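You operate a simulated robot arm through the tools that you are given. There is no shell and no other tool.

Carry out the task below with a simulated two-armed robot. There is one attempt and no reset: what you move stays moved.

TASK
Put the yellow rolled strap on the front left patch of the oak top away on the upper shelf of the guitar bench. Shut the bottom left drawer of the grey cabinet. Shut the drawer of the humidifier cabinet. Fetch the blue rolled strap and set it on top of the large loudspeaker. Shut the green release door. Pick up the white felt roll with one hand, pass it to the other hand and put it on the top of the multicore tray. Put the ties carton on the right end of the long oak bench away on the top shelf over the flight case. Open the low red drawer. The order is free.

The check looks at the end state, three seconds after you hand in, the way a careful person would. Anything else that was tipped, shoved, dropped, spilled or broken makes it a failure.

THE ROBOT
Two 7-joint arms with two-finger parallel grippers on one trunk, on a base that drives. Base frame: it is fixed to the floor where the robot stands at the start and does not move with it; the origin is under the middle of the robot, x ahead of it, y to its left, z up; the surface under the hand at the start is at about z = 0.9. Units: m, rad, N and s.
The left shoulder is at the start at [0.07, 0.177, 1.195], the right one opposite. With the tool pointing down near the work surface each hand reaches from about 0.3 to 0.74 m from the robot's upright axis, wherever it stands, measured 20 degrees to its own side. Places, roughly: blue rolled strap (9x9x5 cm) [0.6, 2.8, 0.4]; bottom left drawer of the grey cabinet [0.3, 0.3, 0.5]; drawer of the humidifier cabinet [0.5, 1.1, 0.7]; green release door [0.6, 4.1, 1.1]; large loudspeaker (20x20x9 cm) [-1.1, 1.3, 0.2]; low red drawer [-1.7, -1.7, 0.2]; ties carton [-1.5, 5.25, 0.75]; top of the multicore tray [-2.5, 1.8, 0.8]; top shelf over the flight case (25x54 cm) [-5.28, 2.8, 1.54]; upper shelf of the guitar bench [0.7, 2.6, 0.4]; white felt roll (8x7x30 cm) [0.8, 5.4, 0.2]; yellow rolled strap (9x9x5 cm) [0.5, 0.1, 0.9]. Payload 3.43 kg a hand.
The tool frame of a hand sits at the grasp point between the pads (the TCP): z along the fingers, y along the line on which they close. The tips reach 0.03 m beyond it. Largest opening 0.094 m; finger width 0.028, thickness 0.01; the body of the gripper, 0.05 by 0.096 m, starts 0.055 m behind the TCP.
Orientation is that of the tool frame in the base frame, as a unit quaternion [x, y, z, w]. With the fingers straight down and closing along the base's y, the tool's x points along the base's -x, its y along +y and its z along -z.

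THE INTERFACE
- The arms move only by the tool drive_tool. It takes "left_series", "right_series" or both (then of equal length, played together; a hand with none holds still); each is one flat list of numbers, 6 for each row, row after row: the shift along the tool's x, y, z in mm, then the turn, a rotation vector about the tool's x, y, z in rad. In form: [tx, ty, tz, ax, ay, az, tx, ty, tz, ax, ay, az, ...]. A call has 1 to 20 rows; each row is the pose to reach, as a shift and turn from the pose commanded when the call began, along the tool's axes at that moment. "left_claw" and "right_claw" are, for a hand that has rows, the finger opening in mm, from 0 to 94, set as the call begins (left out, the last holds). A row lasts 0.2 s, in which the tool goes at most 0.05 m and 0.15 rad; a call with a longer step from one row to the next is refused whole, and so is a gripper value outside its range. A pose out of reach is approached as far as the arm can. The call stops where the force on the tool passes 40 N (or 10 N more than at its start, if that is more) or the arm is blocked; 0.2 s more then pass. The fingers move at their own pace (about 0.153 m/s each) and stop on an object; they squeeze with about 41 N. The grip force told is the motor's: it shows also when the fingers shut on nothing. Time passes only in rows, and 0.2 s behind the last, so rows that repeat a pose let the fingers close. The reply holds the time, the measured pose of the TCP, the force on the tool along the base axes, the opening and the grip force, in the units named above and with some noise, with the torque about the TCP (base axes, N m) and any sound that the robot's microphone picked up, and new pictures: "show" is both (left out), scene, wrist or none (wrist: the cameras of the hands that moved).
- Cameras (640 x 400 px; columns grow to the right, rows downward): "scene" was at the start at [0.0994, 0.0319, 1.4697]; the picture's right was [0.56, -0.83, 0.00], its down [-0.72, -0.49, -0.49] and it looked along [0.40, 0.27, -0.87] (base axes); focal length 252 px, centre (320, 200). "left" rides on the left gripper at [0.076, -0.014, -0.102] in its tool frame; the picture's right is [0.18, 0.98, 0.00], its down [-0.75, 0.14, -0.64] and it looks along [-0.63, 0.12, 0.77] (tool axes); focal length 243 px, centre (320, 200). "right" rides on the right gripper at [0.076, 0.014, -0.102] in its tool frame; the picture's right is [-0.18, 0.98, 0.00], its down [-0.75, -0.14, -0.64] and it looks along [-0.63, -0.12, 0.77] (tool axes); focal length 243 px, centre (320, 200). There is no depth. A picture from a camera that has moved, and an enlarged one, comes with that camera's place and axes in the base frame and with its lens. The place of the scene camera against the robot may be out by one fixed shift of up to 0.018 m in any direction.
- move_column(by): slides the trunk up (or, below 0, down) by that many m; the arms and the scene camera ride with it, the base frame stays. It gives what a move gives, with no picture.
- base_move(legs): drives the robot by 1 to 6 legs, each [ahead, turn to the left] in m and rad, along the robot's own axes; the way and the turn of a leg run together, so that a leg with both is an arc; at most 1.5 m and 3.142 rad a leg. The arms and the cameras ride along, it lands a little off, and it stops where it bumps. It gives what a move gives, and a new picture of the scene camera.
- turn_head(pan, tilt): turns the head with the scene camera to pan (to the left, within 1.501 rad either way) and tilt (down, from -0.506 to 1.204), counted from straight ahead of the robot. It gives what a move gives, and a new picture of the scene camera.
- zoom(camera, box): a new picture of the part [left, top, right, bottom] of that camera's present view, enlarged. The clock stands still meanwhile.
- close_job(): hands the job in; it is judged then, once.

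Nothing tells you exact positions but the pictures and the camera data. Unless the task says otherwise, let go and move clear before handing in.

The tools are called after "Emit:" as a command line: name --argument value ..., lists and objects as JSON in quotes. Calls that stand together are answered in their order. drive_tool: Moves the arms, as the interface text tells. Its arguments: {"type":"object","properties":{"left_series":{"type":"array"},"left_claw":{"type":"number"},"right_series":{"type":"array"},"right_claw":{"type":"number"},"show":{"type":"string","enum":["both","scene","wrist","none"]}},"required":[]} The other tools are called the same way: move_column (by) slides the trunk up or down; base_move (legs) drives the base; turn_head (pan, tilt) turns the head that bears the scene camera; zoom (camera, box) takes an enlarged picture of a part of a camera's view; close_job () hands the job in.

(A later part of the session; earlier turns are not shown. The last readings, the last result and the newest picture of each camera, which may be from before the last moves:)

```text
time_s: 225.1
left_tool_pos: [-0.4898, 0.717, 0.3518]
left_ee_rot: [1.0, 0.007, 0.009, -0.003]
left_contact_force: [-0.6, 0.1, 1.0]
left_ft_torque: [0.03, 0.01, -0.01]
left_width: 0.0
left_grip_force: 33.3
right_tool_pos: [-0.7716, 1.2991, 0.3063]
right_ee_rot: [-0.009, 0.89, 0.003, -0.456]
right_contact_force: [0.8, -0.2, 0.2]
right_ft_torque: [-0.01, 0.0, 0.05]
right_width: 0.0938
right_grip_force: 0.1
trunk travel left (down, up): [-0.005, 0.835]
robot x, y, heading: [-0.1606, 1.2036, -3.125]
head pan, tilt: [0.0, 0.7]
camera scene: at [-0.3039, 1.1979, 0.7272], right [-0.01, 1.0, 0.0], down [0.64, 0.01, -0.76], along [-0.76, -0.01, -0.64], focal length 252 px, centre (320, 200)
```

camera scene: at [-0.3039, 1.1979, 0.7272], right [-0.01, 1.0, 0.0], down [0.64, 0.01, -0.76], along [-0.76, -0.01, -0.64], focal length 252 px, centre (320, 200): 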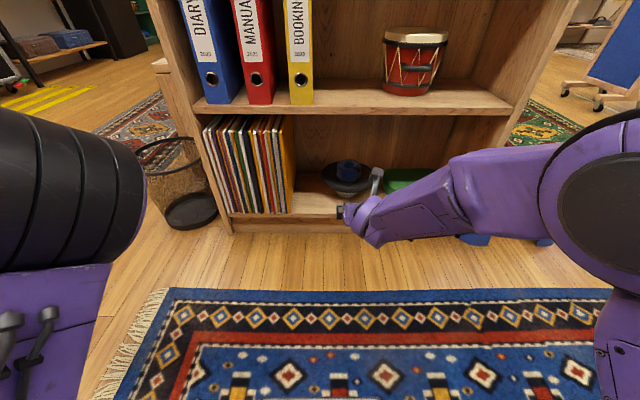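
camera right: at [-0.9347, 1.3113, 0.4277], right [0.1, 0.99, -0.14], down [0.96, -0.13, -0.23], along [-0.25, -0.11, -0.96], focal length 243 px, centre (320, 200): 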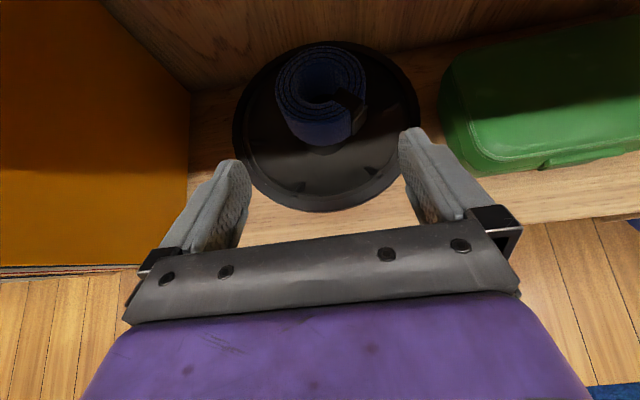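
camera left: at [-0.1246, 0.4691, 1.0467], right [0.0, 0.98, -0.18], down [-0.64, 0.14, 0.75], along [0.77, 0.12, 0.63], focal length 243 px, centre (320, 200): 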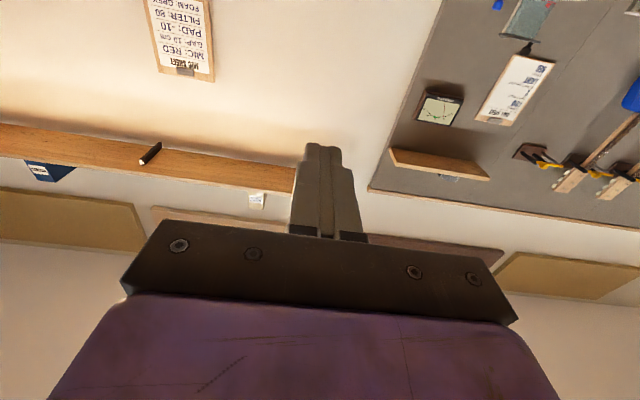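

The blue strap rests on the speaker. Next, the low red drawer across the room at about [-1.7, -1.7, 0.2]; I'll raise the trunk a bit and drive there.

Emit:
move_column --by 0.25

Emit:
base_move --legs '[[0.0, 1.345], [0.92, 0.0], [0.0, -0.687]]'

Emit:
turn_head --pan 0.0 --tilt 0.35

```text
time_s: 227.7
left_tool_pos: [-0.4915, 0.7176, 0.6026]
left_ee_rot: [1.0, 0.007, 0.009, -0.003]
left_contact_force: [-0.1, -0.2, -0.3]
left_ft_torque: [-0.02, 0.0, 0.02]
left_width: 0.0
left_grip_force: 32.8
right_tool_pos: [-0.7725, 1.2985, 0.5561]
right_ee_rot: [-0.01, 0.89, 0.003, -0.455]
right_contact_force: [0.7, -0.5, -0.1]
right_ft_torque: [-0.01, 0.01, -0.01]
right_width: 0.0941
right_grip_force: 0.0
trunk travel left (down, up): [-0.255, 0.585]
robot x, y, heading: [-0.1664, 1.2051, -3.121]
head pan, tilt: [0.0, 0.7]
```

```text
time_s: 237.6
left_tool_pos: [-0.3324, -0.2755, 0.6027]
left_ee_rot: [0.945, 0.327, 0.007, -0.005]
left_contact_force: [-0.1, -0.6, 0.4]
left_ft_torque: [0.01, 0.0, 0.0]
left_width: 0.0
left_grip_force: 32.9
right_tool_pos: [-0.9081, 0.0164, 0.5562]
right_ee_rot: [-0.294, 0.841, -0.143, -0.432]
right_contact_force: [-0.4, -0.4, 1.1]
right_ft_torque: [0.02, 0.03, 0.03]
right_width: 0.094
right_grip_force: 0.1
trunk travel left (down, up): [-0.255, 0.585]
robot x, y, heading: [-0.3687, 0.3125, -2.472]
head pan, tilt: [0.0, 0.7]
camera scene: at [-0.4794, 0.2222, 0.9772], right [-0.62, 0.79, 0.0], down [0.51, 0.4, -0.76], along [-0.6, -0.47, -0.64], focal length 252 px, centre (320, 200)
```

scene: 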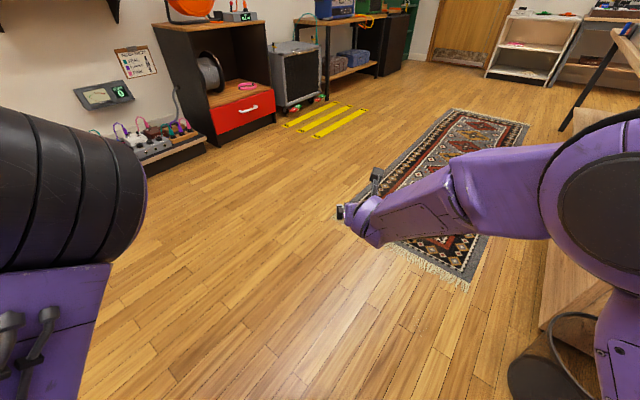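

```text
time_s: 238.4
left_tool_pos: [-0.3317, -0.2758, 0.6018]
left_ee_rot: [0.945, 0.326, 0.007, -0.005]
left_contact_force: [-0.5, -0.1, -0.5]
left_ft_torque: [-0.01, -0.04, 0.03]
left_width: 0.0
left_grip_force: 33.3
right_tool_pos: [-0.9073, 0.0159, 0.5554]
right_ee_rot: [-0.294, 0.841, -0.142, -0.432]
right_contact_force: [0.0, 0.1, -0.7]
right_ft_torque: [-0.01, 0.01, 0.0]
right_width: 0.0941
right_grip_force: 0.1
trunk travel left (down, up): [-0.255, 0.585]
robot x, y, heading: [-0.3669, 0.3096, -2.472]
head pan, tilt: [0.0, 0.351]
camera scene: at [-0.4856, 0.217, 1.0085], right [-0.62, 0.79, 0.0], down [0.27, 0.21, -0.94], along [-0.74, -0.58, -0.34], focal length 252 px, centre (320, 200)
```

scene: 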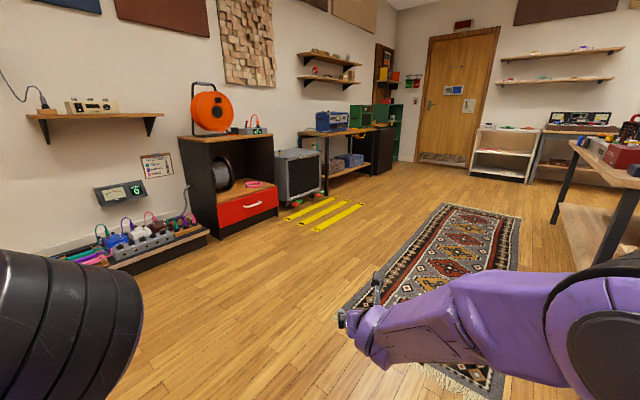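

The red drawer's handle triangulates to about [-1.79, -1.575, 0.176], on a front facing +y. I'll drive to stand in front of it.

Emit:
base_move --legs '[[1.45, 0.0], [0.2, 0.0], [0.0, 0.9]]'

Emit:
turn_head --pan 0.0 --tilt 0.7

```text
time_s: 249.3
left_tool_pos: [-1.1791, -1.061, 0.6026]
left_ee_rot: [0.695, 0.719, 0.005, -0.008]
left_contact_force: [1.0, 0.2, 0.7]
left_ft_torque: [-0.04, 0.0, 0.0]
left_width: 0.0
left_grip_force: 32.6
right_tool_pos: [-1.753, -1.3558, 0.5552]
right_ee_rot: [0.643, -0.616, 0.323, 0.32]
right_contact_force: [-0.6, -0.1, 0.6]
right_ft_torque: [0.03, 0.0, 0.01]
right_width: 0.0941
right_grip_force: 0.0
trunk travel left (down, up): [-0.255, 0.585]
robot x, y, heading: [-1.6724, -0.7477, -1.532]
head pan, tilt: [0.0, 0.351]
camera scene: at [-1.6737, -0.8949, 1.0086], right [-1.0, -0.04, 0.0], down [-0.01, 0.34, -0.94], along [0.04, -0.94, -0.34], focal length 252 px, centre (320, 200)
```

scene: 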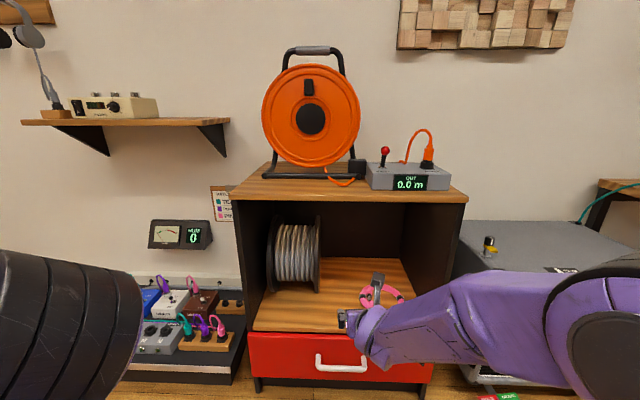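

```text
time_s: 250.2
left_tool_pos: [-1.1788, -1.0625, 0.6017]
left_ee_rot: [0.694, 0.72, 0.005, -0.008]
left_contact_force: [-0.4, -0.5, 0.6]
left_ft_torque: [0.02, -0.01, 0.02]
left_width: 0.0001
left_grip_force: 32.9
right_tool_pos: [-1.7541, -1.3573, 0.5566]
right_ee_rot: [0.643, -0.616, 0.323, 0.32]
right_contact_force: [0.6, 0.0, 0.0]
right_ft_torque: [0.03, 0.04, -0.04]
right_width: 0.0938
right_grip_force: 0.0
trunk travel left (down, up): [-0.255, 0.585]
robot x, y, heading: [-1.6769, -0.748, -1.535]
head pan, tilt: [0.0, 0.7]
camera scene: at [-1.6743, -0.8868, 0.9772], right [-1.0, -0.04, 0.0], down [-0.02, 0.64, -0.77], along [0.03, -0.76, -0.64], focal length 252 px, centre (320, 200)
```

scene: 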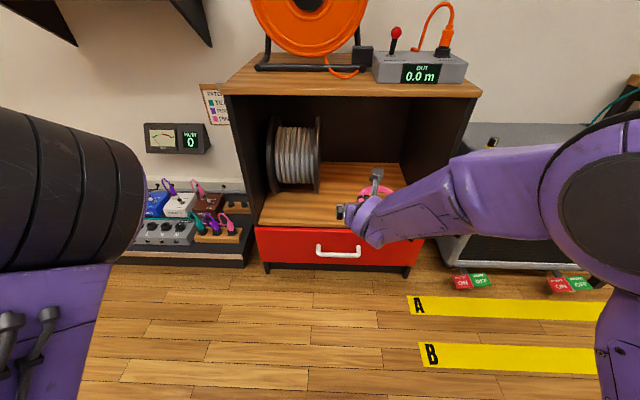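

The handle is now placed at about [-1.717, -1.48, 0.225]. I'll back up a bit, roll the right hand so the fingers close vertically, and pitch it level.

Emit:
base_move --legs '[[-0.12, 0.0]]'

Emit:
drive_tool --right_series '[0, 0, 0, 0, 0, 0.143, 0, 0, 0, 0, 0, 0.286, 0, 0, 0, 0, 0, 0.428, 0, 0, 0, 0, 0, 0.571, 0, 0, 0, 0, 0, 0.714, 0, 0, 0, 0, 0, 0.857, 0, 0, 0, 0, 0, 1.0, 0, 0, 0, 0, 0, 1.142, 0, 0, 0, 0, 0, 1.285, 0, 0, 0, 0, 0, 1.428, 0, 0, 0, 0, 0, 1.571]' --show "none"

Emit:
drive_tool --right_series '[0, 0, 0, 0.125, 0, 0, 0, 0, 0, 0.25, 0, 0, 0, 0, 0, 0.375, 0, 0, 0, 0, 0, 0.5, 0, 0, 0, 0, 0, 0.626, 0, 0]' --right_claw 60 --show "both"

```text
time_s: 251.4
left_tool_pos: [-1.1828, -0.9399, 0.6023]
left_ee_rot: [0.693, 0.721, 0.003, -0.007]
left_contact_force: [0.6, -0.9, 0.5]
left_ft_torque: [0.01, 0.02, -0.01]
left_width: 0.0
left_grip_force: 33.0
right_tool_pos: [-1.7554, -1.237, 0.5566]
right_ee_rot: [0.644, -0.615, 0.324, 0.32]
right_contact_force: [-0.7, -0.3, -0.2]
right_ft_torque: [0.02, -0.02, -0.02]
right_width: 0.094
right_grip_force: 0.1
trunk travel left (down, up): [-0.255, 0.585]
robot x, y, heading: [-1.6833, -0.6271, -1.531]
head pan, tilt: [0.0, 0.7]
camera scene: at [-1.6788, -0.7663, 0.9773], right [-1.0, -0.04, 0.0], down [-0.03, 0.64, -0.77], along [0.03, -0.76, -0.64], focal length 252 px, centre (320, 200)
```

scene: 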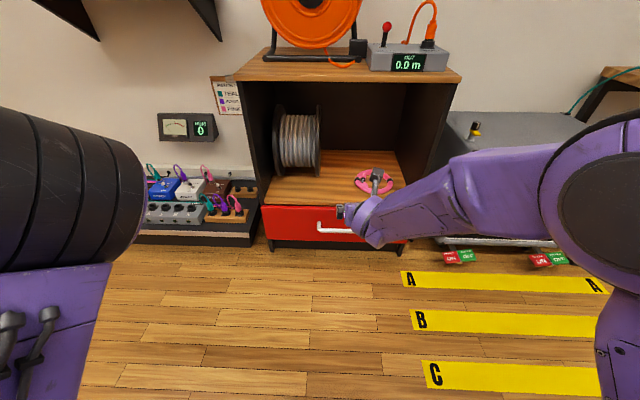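

```text
time_s: 253.8
left_tool_pos: [-1.1821, -0.9405, 0.6019]
left_ee_rot: [0.693, 0.721, 0.004, -0.008]
left_contact_force: [0.0, -0.2, 0.2]
left_ft_torque: [0.01, 0.02, 0.01]
left_width: 0.0
left_grip_force: 33.5
right_tool_pos: [-1.7566, -1.2381, 0.5567]
right_ee_rot: [-0.019, 0.89, -0.455, 0.004]
right_contact_force: [0.5, 0.4, 0.0]
right_ft_torque: [0.04, -0.01, 0.02]
right_width: 0.0939
right_grip_force: 0.0
trunk travel left (down, up): [-0.255, 0.585]
robot x, y, heading: [-1.6779, -0.6285, -1.53]
head pan, tilt: [0.0, 0.7]
```

```text
time_s: 255.0
left_tool_pos: [-1.1818, -0.9408, 0.6023]
left_ee_rot: [0.693, 0.721, 0.005, -0.008]
left_contact_force: [0.4, -0.3, -0.3]
left_ft_torque: [0.02, 0.01, -0.01]
left_width: 0.0
left_grip_force: 32.9
right_tool_pos: [-1.7572, -1.2373, 0.5567]
right_ee_rot: [0.019, -0.707, 0.707, -0.01]
right_contact_force: [-0.1, -0.5, -0.5]
right_ft_torque: [0.04, -0.02, -0.02]
right_width: 0.06
right_grip_force: 0.0
trunk travel left (down, up): [-0.255, 0.585]
robot x, y, heading: [-1.6761, -0.6243, -1.533]
head pan, tilt: [0.0, 0.7]
camera scene: at [-1.6787, -0.7669, 0.9772], right [-1.0, -0.04, 0.0], down [-0.03, 0.64, -0.76], along [0.03, -0.76, -0.64], focal length 252 px, centre (320, 200)
camera right: at [-1.8381, -1.1385, 0.5424], right [0.17, 0.01, -0.99], down [0.73, 0.67, 0.13], along [0.66, -0.74, 0.11], focal length 243 px, centre (320, 200)
```

scene: 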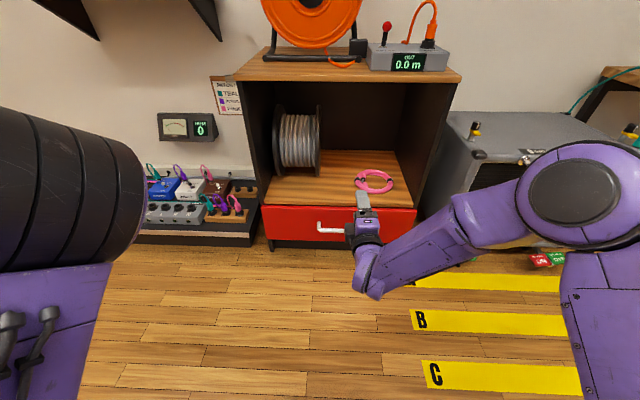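
right: 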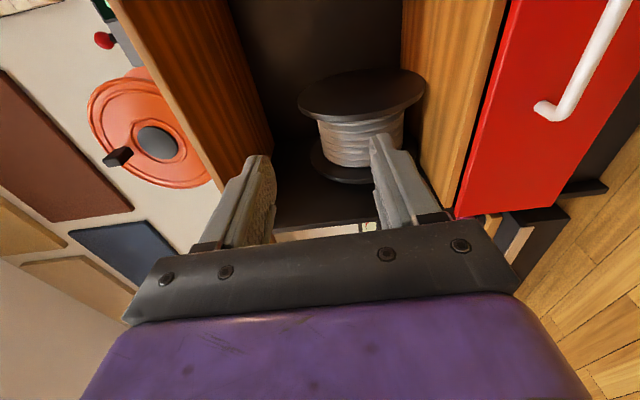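

The hand is level with vertical closing. I'll lower the trunk fully and re-view the handle from the wrist.

Emit:
move_column --by -0.25

Emit:
zoom --camera "right" --box '[0, 0, 640, 400]'

Emit:
turn_head --pan 0.0 --tilt 0.6

```text
time_s: 257.6
left_tool_pos: [-1.1822, -0.9414, 0.3514]
left_ee_rot: [0.693, 0.721, 0.004, -0.008]
left_contact_force: [0.1, 0.2, 0.1]
left_ft_torque: [0.02, -0.01, 0.02]
left_width: 0.0002
left_grip_force: 32.7
right_tool_pos: [-1.758, -1.2366, 0.306]
right_ee_rot: [-0.019, 0.707, -0.707, 0.009]
right_contact_force: [-0.6, -0.6, 0.8]
right_ft_torque: [0.01, 0.03, 0.0]
right_width: 0.06
right_grip_force: 0.0
trunk travel left (down, up): [-0.005, 0.835]
robot x, y, heading: [-1.6756, -0.6257, -1.531]
head pan, tilt: [0.0, 0.7]
```

```text
1.00 times, centred on (320, 200) of right (not enlarged: the box is as wide or as high as the picture)
camera zoom: at [-1.8382, -1.1383, 0.2925], right [0.17, 0.01, -0.99], down [0.73, 0.67, 0.13], along [0.66, -0.74, 0.11], focal length 243 px, centre (320, 200)
```

zoom: 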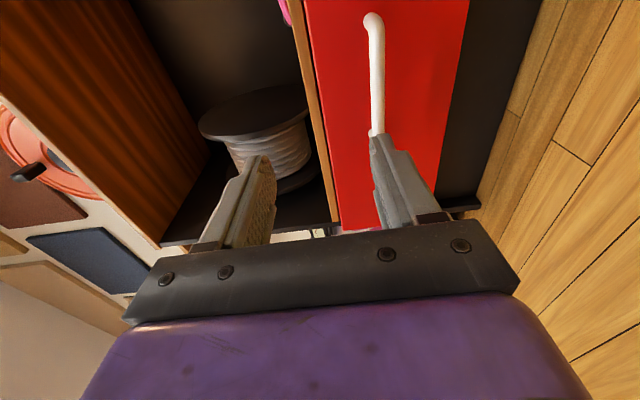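

```text
time_s: 258.2
left_tool_pos: [-1.183, -0.9411, 0.3526]
left_ee_rot: [0.693, 0.721, 0.005, -0.008]
left_contact_force: [-0.5, -0.6, 0.1]
left_ft_torque: [-0.01, -0.01, 0.04]
left_width: 0.0001
left_grip_force: 33.3
right_tool_pos: [-1.758, -1.2372, 0.3051]
right_ee_rot: [-0.019, 0.707, -0.707, 0.009]
right_contact_force: [-0.5, -0.2, 0.1]
right_ft_torque: [-0.01, 0.0, 0.01]
right_width: 0.06
right_grip_force: 0.0
trunk travel left (down, up): [-0.005, 0.835]
robot x, y, heading: [-1.6816, -0.6278, -1.532]
head pan, tilt: [0.0, 0.6]
camera scene: at [-1.6786, -0.7702, 0.7358], right [-1.0, -0.04, 0.0], down [-0.02, 0.56, -0.82], along [0.03, -0.82, -0.57], focal length 252 px, centre (320, 200)
```

scene: 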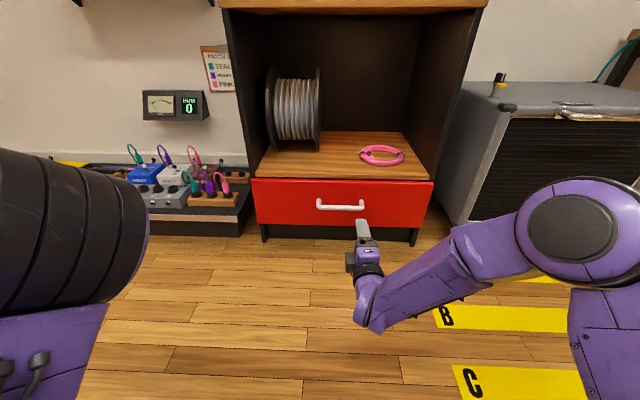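

The handle bar is at y≈-1.449, z≈0.238, x from -1.80 to -1.64. I'll drive 12 cm closer, then lower the hand to the bar's height.

Emit:
base_move --legs '[[0.12, 0.0]]'

Emit:
drive_tool --right_series '[-12, 22, 0, 0, 0, 0, -24, 44, 0, 0, 0, 0, -36, 67, 0, 0, 0, 0]' --show "both"

```text
time_s: 259.5
left_tool_pos: [-1.1781, -1.0583, 0.3524]
left_ee_rot: [0.693, 0.721, 0.004, -0.008]
left_contact_force: [-0.3, 0.2, 0.0]
left_ft_torque: [0.0, 0.0, -0.03]
left_width: 0.0
left_grip_force: 33.1
right_tool_pos: [-1.7532, -1.3556, 0.3061]
right_ee_rot: [0.019, -0.706, 0.707, -0.01]
right_contact_force: [0.0, -0.3, -0.1]
right_ft_torque: [-0.02, 0.0, 0.05]
right_width: 0.0599
right_grip_force: 0.1
trunk travel left (down, up): [-0.005, 0.835]
robot x, y, heading: [-1.6734, -0.7449, -1.528]
head pan, tilt: [0.0, 0.6]
camera scene: at [-1.6737, -0.8882, 0.7358], right [-1.0, -0.04, 0.0], down [-0.02, 0.56, -0.83], along [0.03, -0.82, -0.56], focal length 252 px, centre (320, 200)
```

scene: 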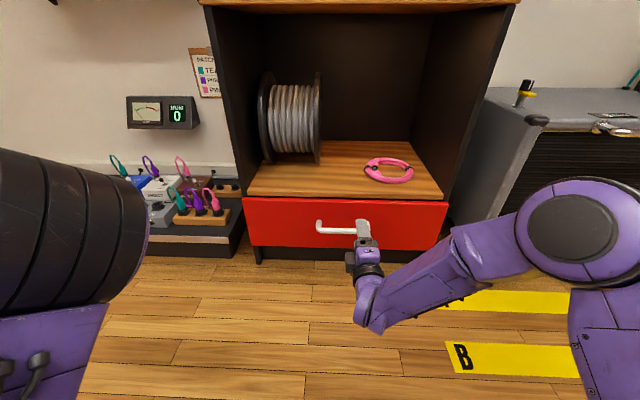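

```text
time_s: 260.3
left_tool_pos: [-1.1766, -1.0588, 0.3514]
left_ee_rot: [0.693, 0.721, 0.005, -0.008]
left_contact_force: [0.5, 0.7, -0.6]
left_ft_torque: [0.02, 0.01, 0.01]
left_width: 0.0
left_grip_force: 32.7
right_tool_pos: [-1.7172, -1.3536, 0.2397]
right_ee_rot: [0.019, -0.707, 0.707, -0.01]
right_contact_force: [1.0, -0.1, -0.2]
right_ft_torque: [0.01, 0.0, 0.01]
right_width: 0.0599
right_grip_force: 0.1
trunk travel left (down, up): [-0.005, 0.835]
robot x, y, heading: [-1.6751, -0.7446, -1.525]
head pan, tilt: [0.0, 0.6]
camera scene: at [-1.6737, -0.8881, 0.7358], right [-1.0, -0.04, 0.0], down [-0.02, 0.56, -0.83], along [0.03, -0.82, -0.56], focal length 252 px, centre (320, 200)
camera right: at [-1.7975, -1.2553, 0.2257], right [0.17, 0.01, -0.99], down [0.73, 0.67, 0.13], along [0.66, -0.74, 0.11], focal length 243 px, centre (320, 200)
```

scene: 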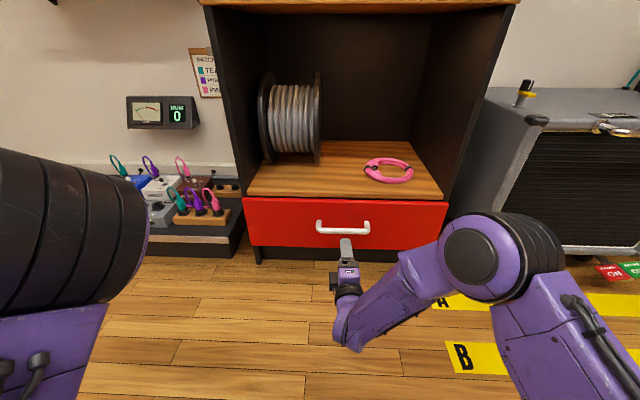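
right: 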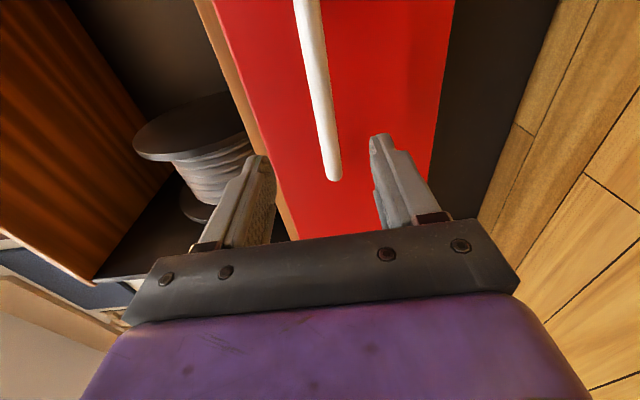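

The bar lies midway between the fingers' heights. I'll advance so the fingertips straddle the bar.

Emit:
drive_tool --right_series '[0, 2, 25, 0, 0, 0, 0, 4, 50, 0, 0, 0, 0, 4, 70, 0, 0, 0, 0, 4, 80, 0, 0, 0]' --show "both"

```text
time_s: 261.3
left_tool_pos: [-1.1777, -1.0599, 0.3528]
left_ee_rot: [0.692, 0.722, 0.004, -0.008]
left_contact_force: [0.2, 0.6, 0.4]
left_ft_torque: [-0.02, 0.0, -0.01]
left_width: 0.0
left_grip_force: 32.7
right_tool_pos: [-1.7158, -1.4341, 0.2349]
right_ee_rot: [-0.019, 0.707, -0.707, 0.01]
right_contact_force: [0.2, 0.1, 0.3]
right_ft_torque: [0.02, 0.01, 0.02]
right_width: 0.0601
right_grip_force: 0.0
trunk travel left (down, up): [-0.005, 0.835]
robot x, y, heading: [-1.6723, -0.744, -1.528]
head pan, tilt: [0.0, 0.6]
camera scene: at [-1.6737, -0.8882, 0.7358], right [-1.0, -0.04, 0.0], down [-0.02, 0.56, -0.82], along [0.03, -0.82, -0.57], focal length 252 px, centre (320, 200)
camera right: at [-1.7956, -1.3352, 0.2213], right [0.17, 0.01, -0.99], down [0.73, 0.67, 0.13], along [0.66, -0.74, 0.11], focal length 243 px, centre (320, 200)
```

scene: 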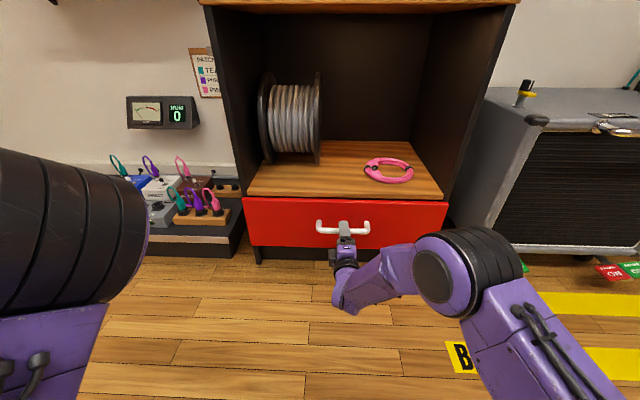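
right: 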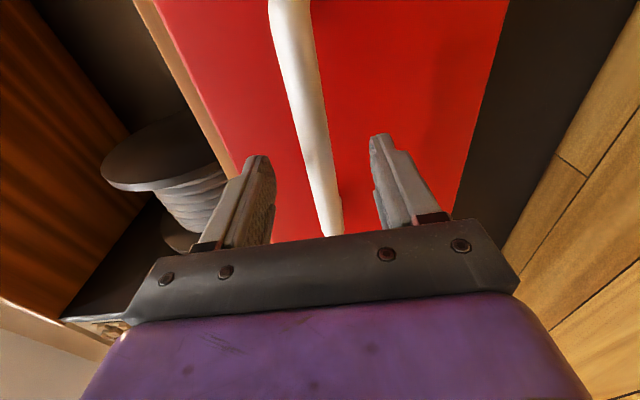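

The bar runs between the fingers. Closing on it.

Emit:
drive_tool --right_series '[0, 0, 0, 0, 0, 0, 0, 0, 0, 0, 0, 0, 0, 0, 0, 0, 0, 0, 0, 0, 0, 0, 0, 0]' --right_claw 0 --show "wrist"

```text
time_s: 262.3
left_tool_pos: [-1.1774, -1.0591, 0.3525]
left_ee_rot: [0.692, 0.721, 0.004, -0.007]
left_contact_force: [0.2, -0.5, -0.7]
left_ft_torque: [0.01, -0.02, 0.02]
left_width: 0.0002
left_grip_force: 33.1
right_tool_pos: [-1.7153, -1.434, 0.2348]
right_ee_rot: [-0.018, 0.707, -0.707, 0.01]
right_contact_force: [1.6, -0.7, 2.4]
right_ft_torque: [-0.12, -1.36, -0.18]
right_width: 0.0176
right_grip_force: 45.2
trunk travel left (down, up): [-0.005, 0.835]
robot x, y, heading: [-1.6715, -0.7416, -1.526]
head pan, tilt: [0.0, 0.6]
camera right: at [-1.7955, -1.3351, 0.2217], right [0.17, 0.01, -0.99], down [0.73, 0.67, 0.13], along [0.66, -0.74, 0.11], focal length 243 px, centre (320, 200)
```

right: 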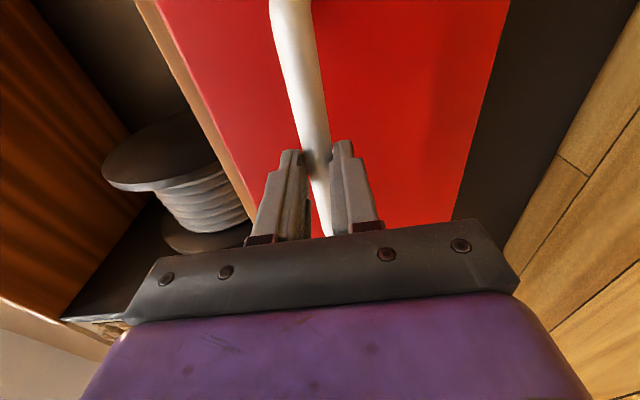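

Gripped (17.6 mm). Pulling the drawer straight out with the arm.

Emit:
drive_tool --right_series '[0, 0, -10, 0, 0, 0, 0, 0, -25, 0, 0, 0, 0, 0, -40, 0, 0, 0, 0, 0, -55, 0, 0, 0, 0, 0, -70, 0, 0, 0, 0, 0, -85, 0, 0, 0, 0, 0, -100, 0, 0, 0, 0, 0, -115, 0, 0, 0]' --show "scene"

```text
time_s: 263.8
left_tool_pos: [-1.1783, -1.0582, 0.3531]
left_ee_rot: [0.694, 0.72, 0.003, -0.008]
left_contact_force: [-0.2, -0.3, -0.2]
left_ft_torque: [0.02, -0.05, 0.0]
left_width: 0.0
left_grip_force: 32.9
right_tool_pos: [-1.7152, -1.3484, 0.2348]
right_ee_rot: [0.02, -0.705, 0.708, -0.015]
right_contact_force: [3.6, -0.1, 3.3]
right_ft_torque: [-0.24, -0.95, 0.7]
right_width: 0.0177
right_grip_force: 45.3
trunk travel left (down, up): [-0.005, 0.835]
robot x, y, heading: [-1.6707, -0.7473, -1.522]
head pan, tilt: [0.0, 0.6]
stopped in row 7 (right hand): the force on the tool passed its limit at 47 N (the readings are from after the stop); the commanded pose is now the measured one
camera scene: at [-1.6731, -0.8878, 0.7358], right [-1.0, -0.05, 0.0], down [-0.03, 0.56, -0.83], along [0.04, -0.82, -0.56], focal length 252 px, centre (320, 200)
```

scene: 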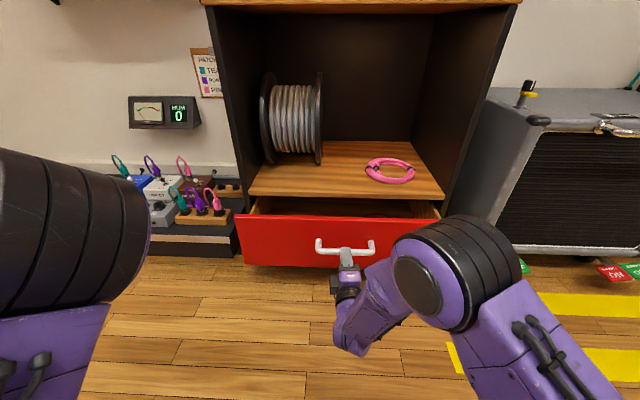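

The drawer is out by about 9 cm and then resistance passed the limit. I'll try continuing gently to see whether that's the stop.

Emit:
drive_tool --right_series '[0, 0, -5, 0, 0, 0, 0, 0, -10, 0, 0, 0, -1, 0, -15, 0, 0, 0, -1, 0, -22, 0, 0, 0, -1, 0, -30, 0, 0, 0]' --show "scene"

```text
time_s: 264.3
left_tool_pos: [-1.1775, -1.0573, 0.3523]
left_ee_rot: [0.692, 0.722, 0.003, -0.008]
left_contact_force: [-0.1, 0.7, 0.3]
left_ft_torque: [-0.02, 0.0, 0.01]
left_width: 0.0
left_grip_force: 33.1
right_tool_pos: [-1.716, -1.3424, 0.2352]
right_ee_rot: [0.02, -0.705, 0.709, -0.016]
right_contact_force: [6.3, -0.2, 6.7]
right_ft_torque: [-0.36, -0.52, 1.64]
right_width: 0.0179
right_grip_force: 44.6
trunk travel left (down, up): [-0.005, 0.835]
robot x, y, heading: [-1.6728, -0.7459, -1.517]
head pan, tilt: [0.0, 0.6]
stopped in row 2 (right hand): the force on the tool passed its limit at 42 N (the readings are from after the stop); the commanded pose is now the measured one
camera scene: at [-1.6721, -0.8877, 0.7359], right [-1.0, -0.05, 0.0], down [-0.03, 0.56, -0.83], along [0.04, -0.82, -0.56], focal length 252 px, centre (320, 200)
```

scene: 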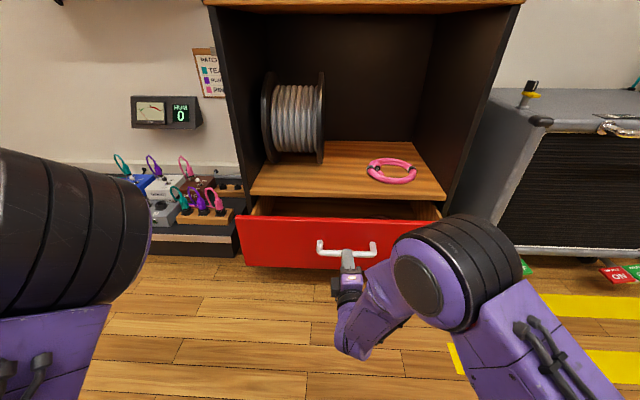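

It still creeps but sideways stress has built up in the grip. I'll release to relax, re-grip, and pull slowly.

Emit:
drive_tool --right_series '[0, 0, 0, 0, 0, 0, 0, 0, 0, 0, 0, 0, 0, 0, 0, 0, 0, 0]' --right_claw 40 --show "wrist"

Emit:
zoom --camera "scene" --box '[200, 170, 480, 345]'

```text
time_s: 265.1
left_tool_pos: [-1.177, -1.0592, 0.3509]
left_ee_rot: [0.692, 0.722, 0.005, -0.008]
left_contact_force: [0.2, 0.0, -0.8]
left_ft_torque: [0.01, 0.03, -0.02]
left_width: 0.0
left_grip_force: 33.7
right_tool_pos: [-1.7171, -1.3423, 0.2334]
right_ee_rot: [0.02, -0.705, 0.708, -0.014]
right_contact_force: [-0.1, 0.5, -0.6]
right_ft_torque: [-0.01, 0.05, 0.02]
right_width: 0.04
right_grip_force: 0.1
trunk travel left (down, up): [-0.005, 0.835]
robot x, y, heading: [-1.6712, -0.7463, -1.523]
head pan, tilt: [0.0, 0.6]
camera right: at [-1.7984, -1.2438, 0.2192], right [0.18, 0.01, -0.98], down [0.72, 0.68, 0.13], along [0.67, -0.73, 0.12], focal length 243 px, centre (320, 200)
```

right: 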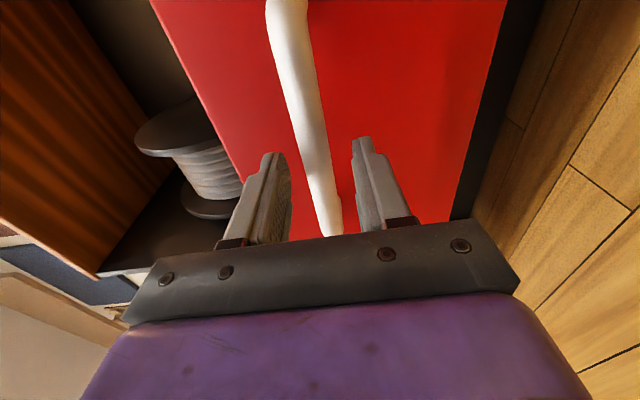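

```text
2.29 times, centred on (340, 258) of scene
camera zoom: at [-1.6724, -0.8882, 0.7358], right [-1.0, -0.05, 0.0], down [-0.03, 0.56, -0.82], along [0.04, -0.82, -0.57], focal length 576 px, centre (274, 69)
```

zoom: 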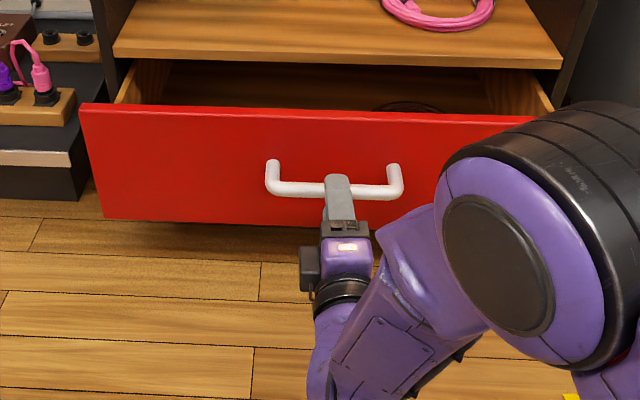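

The grip relaxed cleanly. Re-gripping and pulling slowly at about 25 mm/s.

Emit:
drive_tool --right_series '[0, 0, 0, 0, 0, 0, 0, 0, 0, 0, 0, 0, 0, 0, 0, 0, 0, 0]' --right_claw 0 --show "none"

Emit:
drive_tool --right_series '[0, 0, -2, 0, 0, 0, 0, 0, -5, 0, 0, 0, 0, 0, -9, 0, 0, 0, 0, 0, -13, 0, 0, 0, -1, 0, -17, 0, 0, 0, -1, 0, -21, 0, 0, 0, -1, 0, -25, 0, 0, 0, -1, 0, -29, 0, 0, 0, -1, 0, -33, 0, 0, 0, -2, 0, -37, 0, 0, 0, -2, 0, -41, 0, 0, 0, -2, 0, -45, 0, 0, 0, -2, 0, -49, 0, 0, 0, -2, 0, -53, 0, 0, 0, -2, 0, -57, 0, 0, 0]' --show "scene"

```text
time_s: 265.9
left_tool_pos: [-1.1764, -1.0569, 0.3532]
left_ee_rot: [0.692, 0.722, 0.004, -0.008]
left_contact_force: [-0.4, 0.5, 0.4]
left_ft_torque: [0.04, 0.02, 0.0]
left_width: 0.0
left_grip_force: 33.8
right_tool_pos: [-1.7169, -1.3414, 0.2355]
right_ee_rot: [0.02, -0.704, 0.71, -0.014]
right_contact_force: [-2.8, -0.5, 10.3]
right_ft_torque: [-0.4, -0.69, 0.48]
right_width: 0.0177
right_grip_force: 45.2
trunk travel left (down, up): [-0.005, 0.835]
robot x, y, heading: [-1.6749, -0.7429, -1.52]
head pan, tilt: [0.0, 0.6]
```

```text
time_s: 266.6
left_tool_pos: [-1.1768, -1.0567, 0.3511]
left_ee_rot: [0.691, 0.722, 0.002, -0.008]
left_contact_force: [0.3, 0.5, 0.5]
left_ft_torque: [-0.01, -0.02, 0.01]
left_width: 0.0
left_grip_force: 32.7
right_tool_pos: [-1.716, -1.3373, 0.2344]
right_ee_rot: [0.02, -0.703, 0.711, -0.018]
right_contact_force: [7.8, -1.0, 8.5]
right_ft_torque: [-0.38, -0.31, 1.65]
right_width: 0.0178
right_grip_force: 44.4
trunk travel left (down, up): [-0.005, 0.835]
robot x, y, heading: [-1.6744, -0.7454, -1.518]
head pan, tilt: [0.0, 0.6]
stopped in row 3 (right hand): the force on the tool passed its limit at 43 N (the readings are from after the stop); the commanded pose is now the measured one
camera scene: at [-1.6713, -0.8875, 0.7358], right [-1.0, -0.06, 0.0], down [-0.03, 0.56, -0.83], along [0.05, -0.82, -0.56], focal length 252 px, centre (320, 200)
```

scene: 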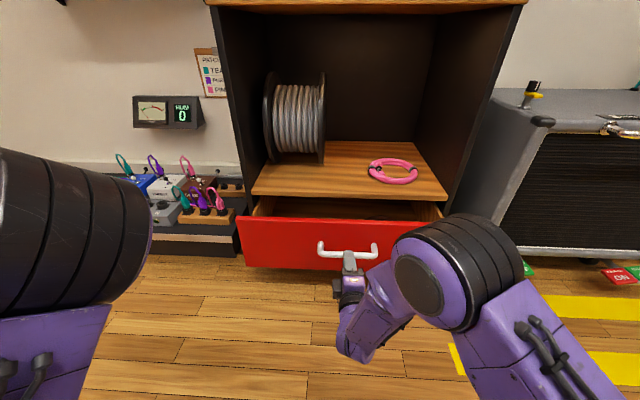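

Progress stalls around 7–8 cm and the fingers seem to be sliding along the bar instead. I'll open, move forward for a deeper grip, and measure where the drawer actually is.

Emit:
drive_tool --right_series '[0, 0, 0, 0, 0, 0, 0, 0, 0, 0, 0, 0, 0, 0, 10, 0, 0, 0, 0, 0, 20, 0, 0, 0, 0, 0, 25, 0, 0, 0]' --right_claw 45 --show "both"

Emit:
zoom --camera "scene" --box '[220, 120, 480, 282]'

```text
time_s: 267.9
left_tool_pos: [-1.1751, -1.0574, 0.352]
left_ee_rot: [0.691, 0.723, 0.003, -0.009]
left_contact_force: [-0.1, 0.1, -0.3]
left_ft_torque: [0.0, -0.04, -0.03]
left_width: 0.0
left_grip_force: 33.3
right_tool_pos: [-1.7189, -1.3627, 0.2324]
right_ee_rot: [0.017, -0.705, 0.709, -0.016]
right_contact_force: [-0.6, 0.5, -0.1]
right_ft_torque: [0.0, 0.01, 0.0]
right_width: 0.0449
right_grip_force: 0.1
trunk travel left (down, up): [-0.005, 0.835]
robot x, y, heading: [-1.6744, -0.7437, -1.517]
head pan, tilt: [0.0, 0.6]
camera scene: at [-1.6717, -0.8882, 0.7358], right [-1.0, -0.05, 0.0], down [-0.03, 0.56, -0.82], along [0.04, -0.82, -0.57], focal length 252 px, centre (320, 200)
camera right: at [-1.7992, -1.264, 0.2181], right [0.18, 0.0, -0.98], down [0.72, 0.68, 0.14], along [0.67, -0.74, 0.12], focal length 243 px, centre (320, 200)
```

scene: 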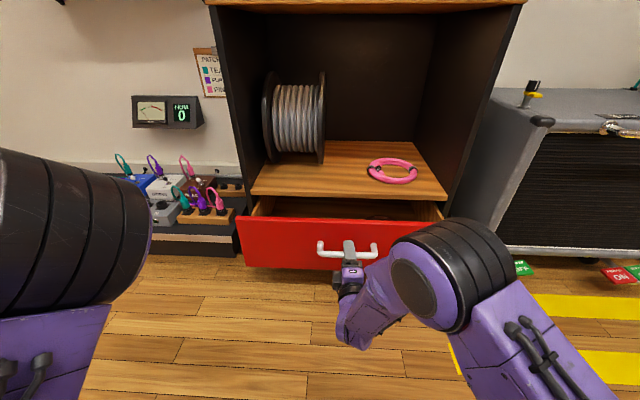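
right: 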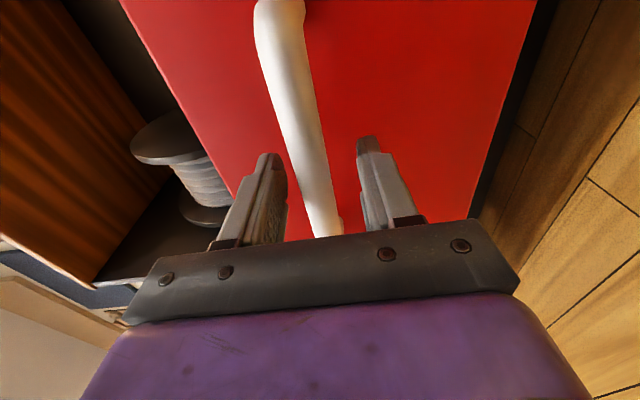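

```text
2.46 times, centred on (350, 201) of scene
camera zoom: at [-1.6717, -0.8882, 0.7358], right [-1.0, -0.05, 0.0], down [-0.03, 0.56, -0.82], along [0.04, -0.82, -0.57], focal length 620 px, centre (246, 198)
```

zoom: 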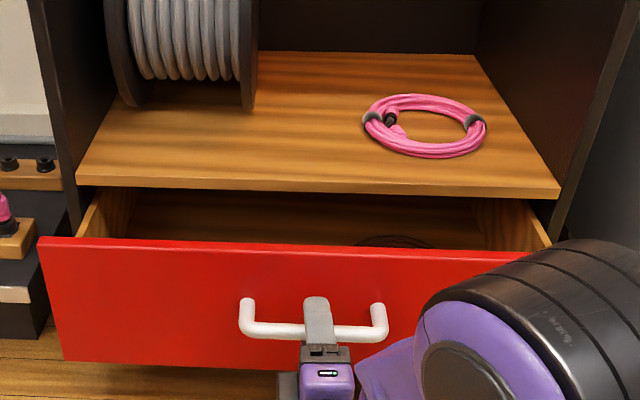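

Emit:
drive_tool --right_series '[0, 0, 0, 0, 0, 0, 0, 0, 0, 0, 0, 0, 0, 0, 0, 0, 0, 0]' --right_claw 0 --show "none"

Emit:
drive_tool --right_series '[0, 0, -4, 0, 0, 0]' --show "none"

Emit:
drive_tool --right_series '[0, 0, -4, 0, 0, 0]' --show "none"

```text
time_s: 268.6
left_tool_pos: [-1.1774, -1.057, 0.3523]
left_ee_rot: [0.691, 0.723, 0.002, -0.007]
left_contact_force: [0.7, -0.4, -0.8]
left_ft_torque: [0.01, -0.02, 0.0]
left_width: 0.0
left_grip_force: 32.9
right_tool_pos: [-1.7182, -1.3625, 0.2361]
right_ee_rot: [0.018, -0.703, 0.711, -0.016]
right_contact_force: [-0.5, -1.4, 20.4]
right_ft_torque: [-0.08, 0.09, 0.39]
right_width: 0.0214
right_grip_force: 45.1
trunk travel left (down, up): [-0.005, 0.835]
robot x, y, heading: [-1.6775, -0.7453, -1.517]
head pan, tilt: [0.0, 0.6]
```

```text
time_s: 269.1
left_tool_pos: [-1.1753, -1.0546, 0.3534]
left_ee_rot: [0.691, 0.723, 0.002, -0.008]
left_contact_force: [0.5, 0.0, -0.4]
left_ft_torque: [-0.01, 0.0, -0.01]
left_width: 0.0001
left_grip_force: 32.6
right_tool_pos: [-1.7182, -1.3585, 0.2344]
right_ee_rot: [0.018, -0.704, 0.71, -0.015]
right_contact_force: [14.2, -0.2, 27.1]
right_ft_torque: [-0.15, 0.13, -0.44]
right_width: 0.0217
right_grip_force: 45.7
trunk travel left (down, up): [-0.005, 0.835]
robot x, y, heading: [-1.6779, -0.7464, -1.519]
head pan, tilt: [0.0, 0.6]
```

```text
time_s: 269.4
left_tool_pos: [-1.1759, -1.0565, 0.352]
left_ee_rot: [0.691, 0.723, 0.002, -0.008]
left_contact_force: [0.4, -0.7, 0.8]
left_ft_torque: [0.01, -0.01, 0.01]
left_width: 0.0002
left_grip_force: 32.7
right_tool_pos: [-1.7187, -1.3538, 0.2341]
right_ee_rot: [0.019, -0.704, 0.71, -0.016]
right_contact_force: [21.6, -1.0, 22.6]
right_ft_torque: [-0.15, 0.41, 0.61]
right_width: 0.0217
right_grip_force: 45.0
trunk travel left (down, up): [-0.005, 0.835]
robot x, y, heading: [-1.6753, -0.7476, -1.511]
head pan, tilt: [0.0, 0.6]
```

The force breakdown shows the pull itself is nearly free (Fy≈1 N) — the limit is tripped by sideways and vertical misalignment. I'll release, re-centre 4 mm higher, re-grip, and pull along pure +y in short strokes while watching the lateral force.

Emit:
drive_tool --right_series '[0, 0, 0, 0, 0, 0, 0, 0, 0, 0, 0, 0, 0, -4, 3, 0, 0, 0, 0, -4, 6, 0, 0, 0]' --right_claw 40 --show "none"

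Emit:
drive_tool --right_series '[0, 0, 0, 0, 0, 0, 0, 0, 0, 0, 0, 0, 0, 0, 0, 0, 0, 0]' --right_claw 0 --show "none"

Emit:
drive_tool --right_series '[0, 0, -5, 0, 0, 0, -1, 0, -12, 0, 0, 0, -1, 0, -20, 0, 0, 0]' --show "none"

```text
time_s: 270.4
left_tool_pos: [-1.1752, -1.0576, 0.3523]
left_ee_rot: [0.691, 0.723, 0.003, -0.009]
left_contact_force: [-0.3, -0.2, 0.8]
left_ft_torque: [-0.01, -0.02, 0.0]
left_width: 0.0
left_grip_force: 33.1
right_tool_pos: [-1.7193, -1.3616, 0.2379]
right_ee_rot: [0.015, -0.706, 0.708, -0.016]
right_contact_force: [0.0, -0.6, -0.3]
right_ft_torque: [-0.01, 0.04, 0.03]
right_width: 0.04
right_grip_force: 0.1
trunk travel left (down, up): [-0.005, 0.835]
robot x, y, heading: [-1.6767, -0.745, -1.517]
head pan, tilt: [0.0, 0.6]
```

```text
time_s: 271.2
left_tool_pos: [-1.1759, -1.0571, 0.3503]
left_ee_rot: [0.69, 0.723, 0.004, -0.01]
left_contact_force: [0.2, 0.8, -0.4]
left_ft_torque: [-0.01, -0.04, -0.01]
left_width: 0.0
left_grip_force: 32.9
right_tool_pos: [-1.7187, -1.3612, 0.2341]
right_ee_rot: [0.014, -0.707, 0.707, -0.016]
right_contact_force: [3.4, 0.3, -20.3]
right_ft_torque: [0.09, -0.03, -0.68]
right_width: 0.0221
right_grip_force: 44.9
trunk travel left (down, up): [-0.005, 0.835]
robot x, y, heading: [-1.6737, -0.7457, -1.524]
head pan, tilt: [0.0, 0.6]
```

```text
time_s: 272.1
left_tool_pos: [-1.1759, -1.056, 0.3524]
left_ee_rot: [0.691, 0.723, 0.003, -0.009]
left_contact_force: [0.1, -0.7, -0.3]
left_ft_torque: [0.02, 0.0, 0.0]
left_width: 0.0
left_grip_force: 32.7
right_tool_pos: [-1.7191, -1.34, 0.2353]
right_ee_rot: [-0.017, 0.707, -0.707, 0.014]
right_contact_force: [18.3, -1.4, 3.5]
right_ft_torque: [-0.11, 0.19, 0.9]
right_width: 0.0225
right_grip_force: 44.8
trunk travel left (down, up): [-0.005, 0.835]
robot x, y, heading: [-1.6721, -0.7426, -1.513]
head pan, tilt: [0.0, 0.6]
```

The drawer moves with little pull force, but a sideways force appears, so its track runs slightly toward +x. I'll add that sideways component to the pull.

Emit:
drive_tool --right_series '[-2, 0, -3, 0, 0, 0, -3, 0, -10, 0, 0, 0, -4, 0, -18, 0, 0, 0, -5, 0, -26, 0, 0, 0]' --show "scene"

Emit:
zoom --camera "scene" --box '[220, 120, 480, 282]'

```text
time_s: 273.1
left_tool_pos: [-1.1757, -1.0555, 0.3529]
left_ee_rot: [0.692, 0.722, 0.002, -0.008]
left_contact_force: [-0.3, 0.1, -0.1]
left_ft_torque: [-0.05, 0.0, 0.01]
left_width: 0.0
left_grip_force: 33.1
right_tool_pos: [-1.7193, -1.3147, 0.2345]
right_ee_rot: [-0.011, 0.708, -0.706, 0.013]
right_contact_force: [3.3, -1.2, 9.9]
right_ft_torque: [-0.04, 0.22, 1.31]
right_width: 0.022
right_grip_force: 45.2
trunk travel left (down, up): [-0.005, 0.835]
robot x, y, heading: [-1.6746, -0.7433, -1.517]
head pan, tilt: [0.0, 0.6]
camera scene: at [-1.6714, -0.8874, 0.736], right [-1.0, -0.05, 0.0], down [-0.03, 0.56, -0.83], along [0.04, -0.82, -0.56], focal length 252 px, centre (320, 200)
```

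scene: 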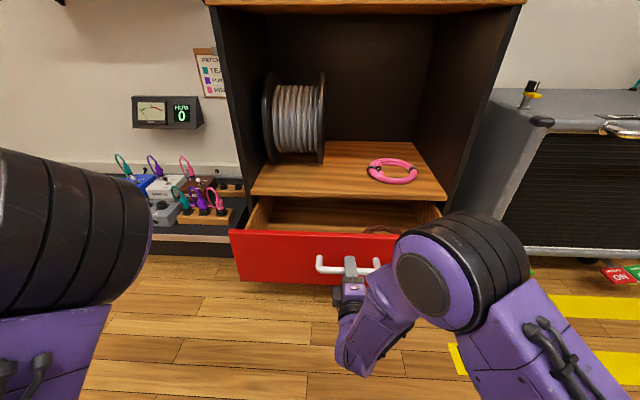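

```text
2.46 times, centred on (350, 201) of scene
camera zoom: at [-1.6714, -0.8874, 0.736], right [-1.0, -0.05, 0.0], down [-0.03, 0.56, -0.83], along [0.04, -0.82, -0.56], focal length 620 px, centre (246, 198)
```

zoom: 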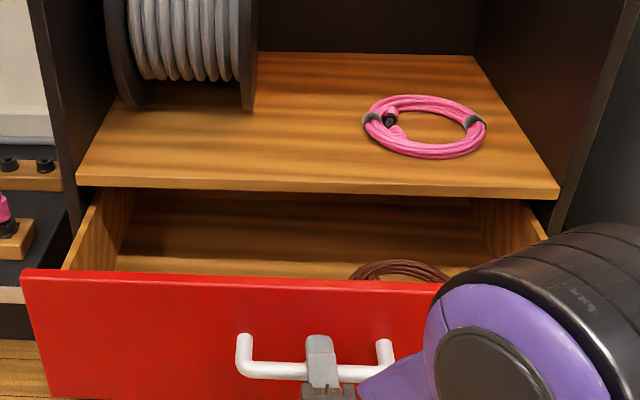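

The drawer is now about 12 cm out and the side force dropped. Continuing with the same correction.

Emit:
drive_tool --right_series '[-1, 0, -8, 0, 0, 0, -3, 0, -16, 0, 0, 0, -4, 0, -24, 0, 0, 0, -5, 0, -32, 0, 0, 0, -6, 0, -40, 0, 0, 0]' --show "none"

```text
time_s: 274.2
left_tool_pos: [-1.1761, -1.0569, 0.3536]
left_ee_rot: [0.691, 0.722, 0.002, -0.008]
left_contact_force: [0.2, 0.0, -0.1]
left_ft_torque: [-0.02, 0.0, 0.01]
left_width: 0.0
left_grip_force: 33.1
right_tool_pos: [-1.7193, -1.2746, 0.2339]
right_ee_rot: [-0.008, 0.708, -0.707, 0.009]
right_contact_force: [-19.5, -2.0, 22.1]
right_ft_torque: [-0.05, 0.15, 1.24]
right_width: 0.0222
right_grip_force: 44.9
trunk travel left (down, up): [-0.005, 0.835]
robot x, y, heading: [-1.6701, -0.7423, -1.518]
head pan, tilt: [0.0, 0.6]
```

The drawer track is exactly along y (x stays at -1.719) and it's about 16 cm open. I'll release, step the base back, re-grip with the arm extended, and pull further to its end.

Emit:
drive_tool --right_series '[0, 0, 0, 0, 0, 0, 0, 0, 0, 0, 0, 0, 0, 0, 0, 0, 0, 0]' --right_claw 60 --show "none"

Emit:
base_move --legs '[[-0.15, 0.0]]'

Emit:
zoom --camera "right" --box '[0, 0, 640, 400]'

```text
time_s: 275.1
left_tool_pos: [-1.1763, -1.0569, 0.3517]
left_ee_rot: [0.691, 0.723, 0.003, -0.009]
left_contact_force: [-0.3, 0.0, 0.4]
left_ft_torque: [0.03, 0.0, 0.0]
left_width: 0.0
left_grip_force: 32.9
right_tool_pos: [-1.7138, -1.2752, 0.2349]
right_ee_rot: [-0.009, 0.708, -0.706, 0.015]
right_contact_force: [0.6, 0.8, 0.2]
right_ft_torque: [0.02, 0.01, -0.02]
right_width: 0.0597
right_grip_force: 0.1
trunk travel left (down, up): [-0.005, 0.835]
robot x, y, heading: [-1.673, -0.7449, -1.522]
head pan, tilt: [0.0, 0.6]
```

```text
time_s: 276.4
left_tool_pos: [-1.185, -0.9088, 0.3532]
left_ee_rot: [0.691, 0.723, 0.003, -0.009]
left_contact_force: [-0.4, 0.5, -0.3]
left_ft_torque: [-0.02, -0.03, 0.02]
left_width: 0.0
left_grip_force: 33.0
right_tool_pos: [-1.7211, -1.1277, 0.237]
right_ee_rot: [0.008, -0.707, 0.707, -0.015]
right_contact_force: [-1.0, -0.6, 0.0]
right_ft_torque: [-0.01, 0.0, -0.02]
right_width: 0.0601
right_grip_force: 0.0
trunk travel left (down, up): [-0.005, 0.835]
robot x, y, heading: [-1.6826, -0.5987, -1.522]
head pan, tilt: [0.0, 0.6]
camera scene: at [-1.6801, -0.7402, 0.7358], right [-1.0, -0.05, 0.0], down [-0.03, 0.56, -0.82], along [0.04, -0.82, -0.57], focal length 252 px, centre (320, 200)
```

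scene: 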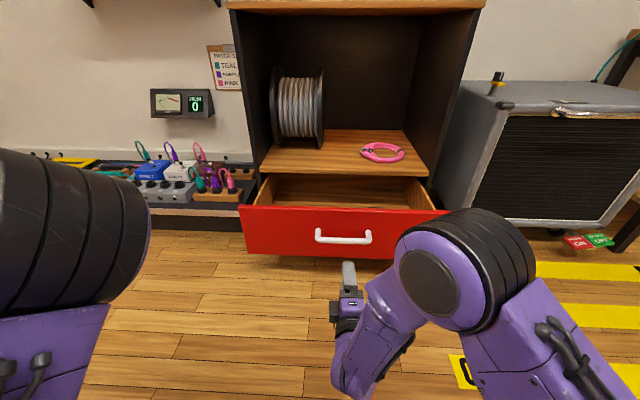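

```text
1.00 times, centred on (320, 200) of right (not enlarged: the box is as wide or as high as the picture)
camera zoom: at [-1.8013, -1.0288, 0.2221], right [0.19, 0.01, -0.98], down [0.73, 0.67, 0.15], along [0.65, -0.75, 0.13], focal length 243 px, centre (320, 200)
```

zoom: 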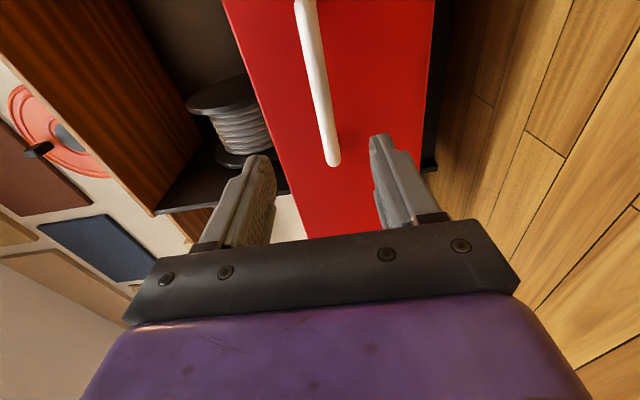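

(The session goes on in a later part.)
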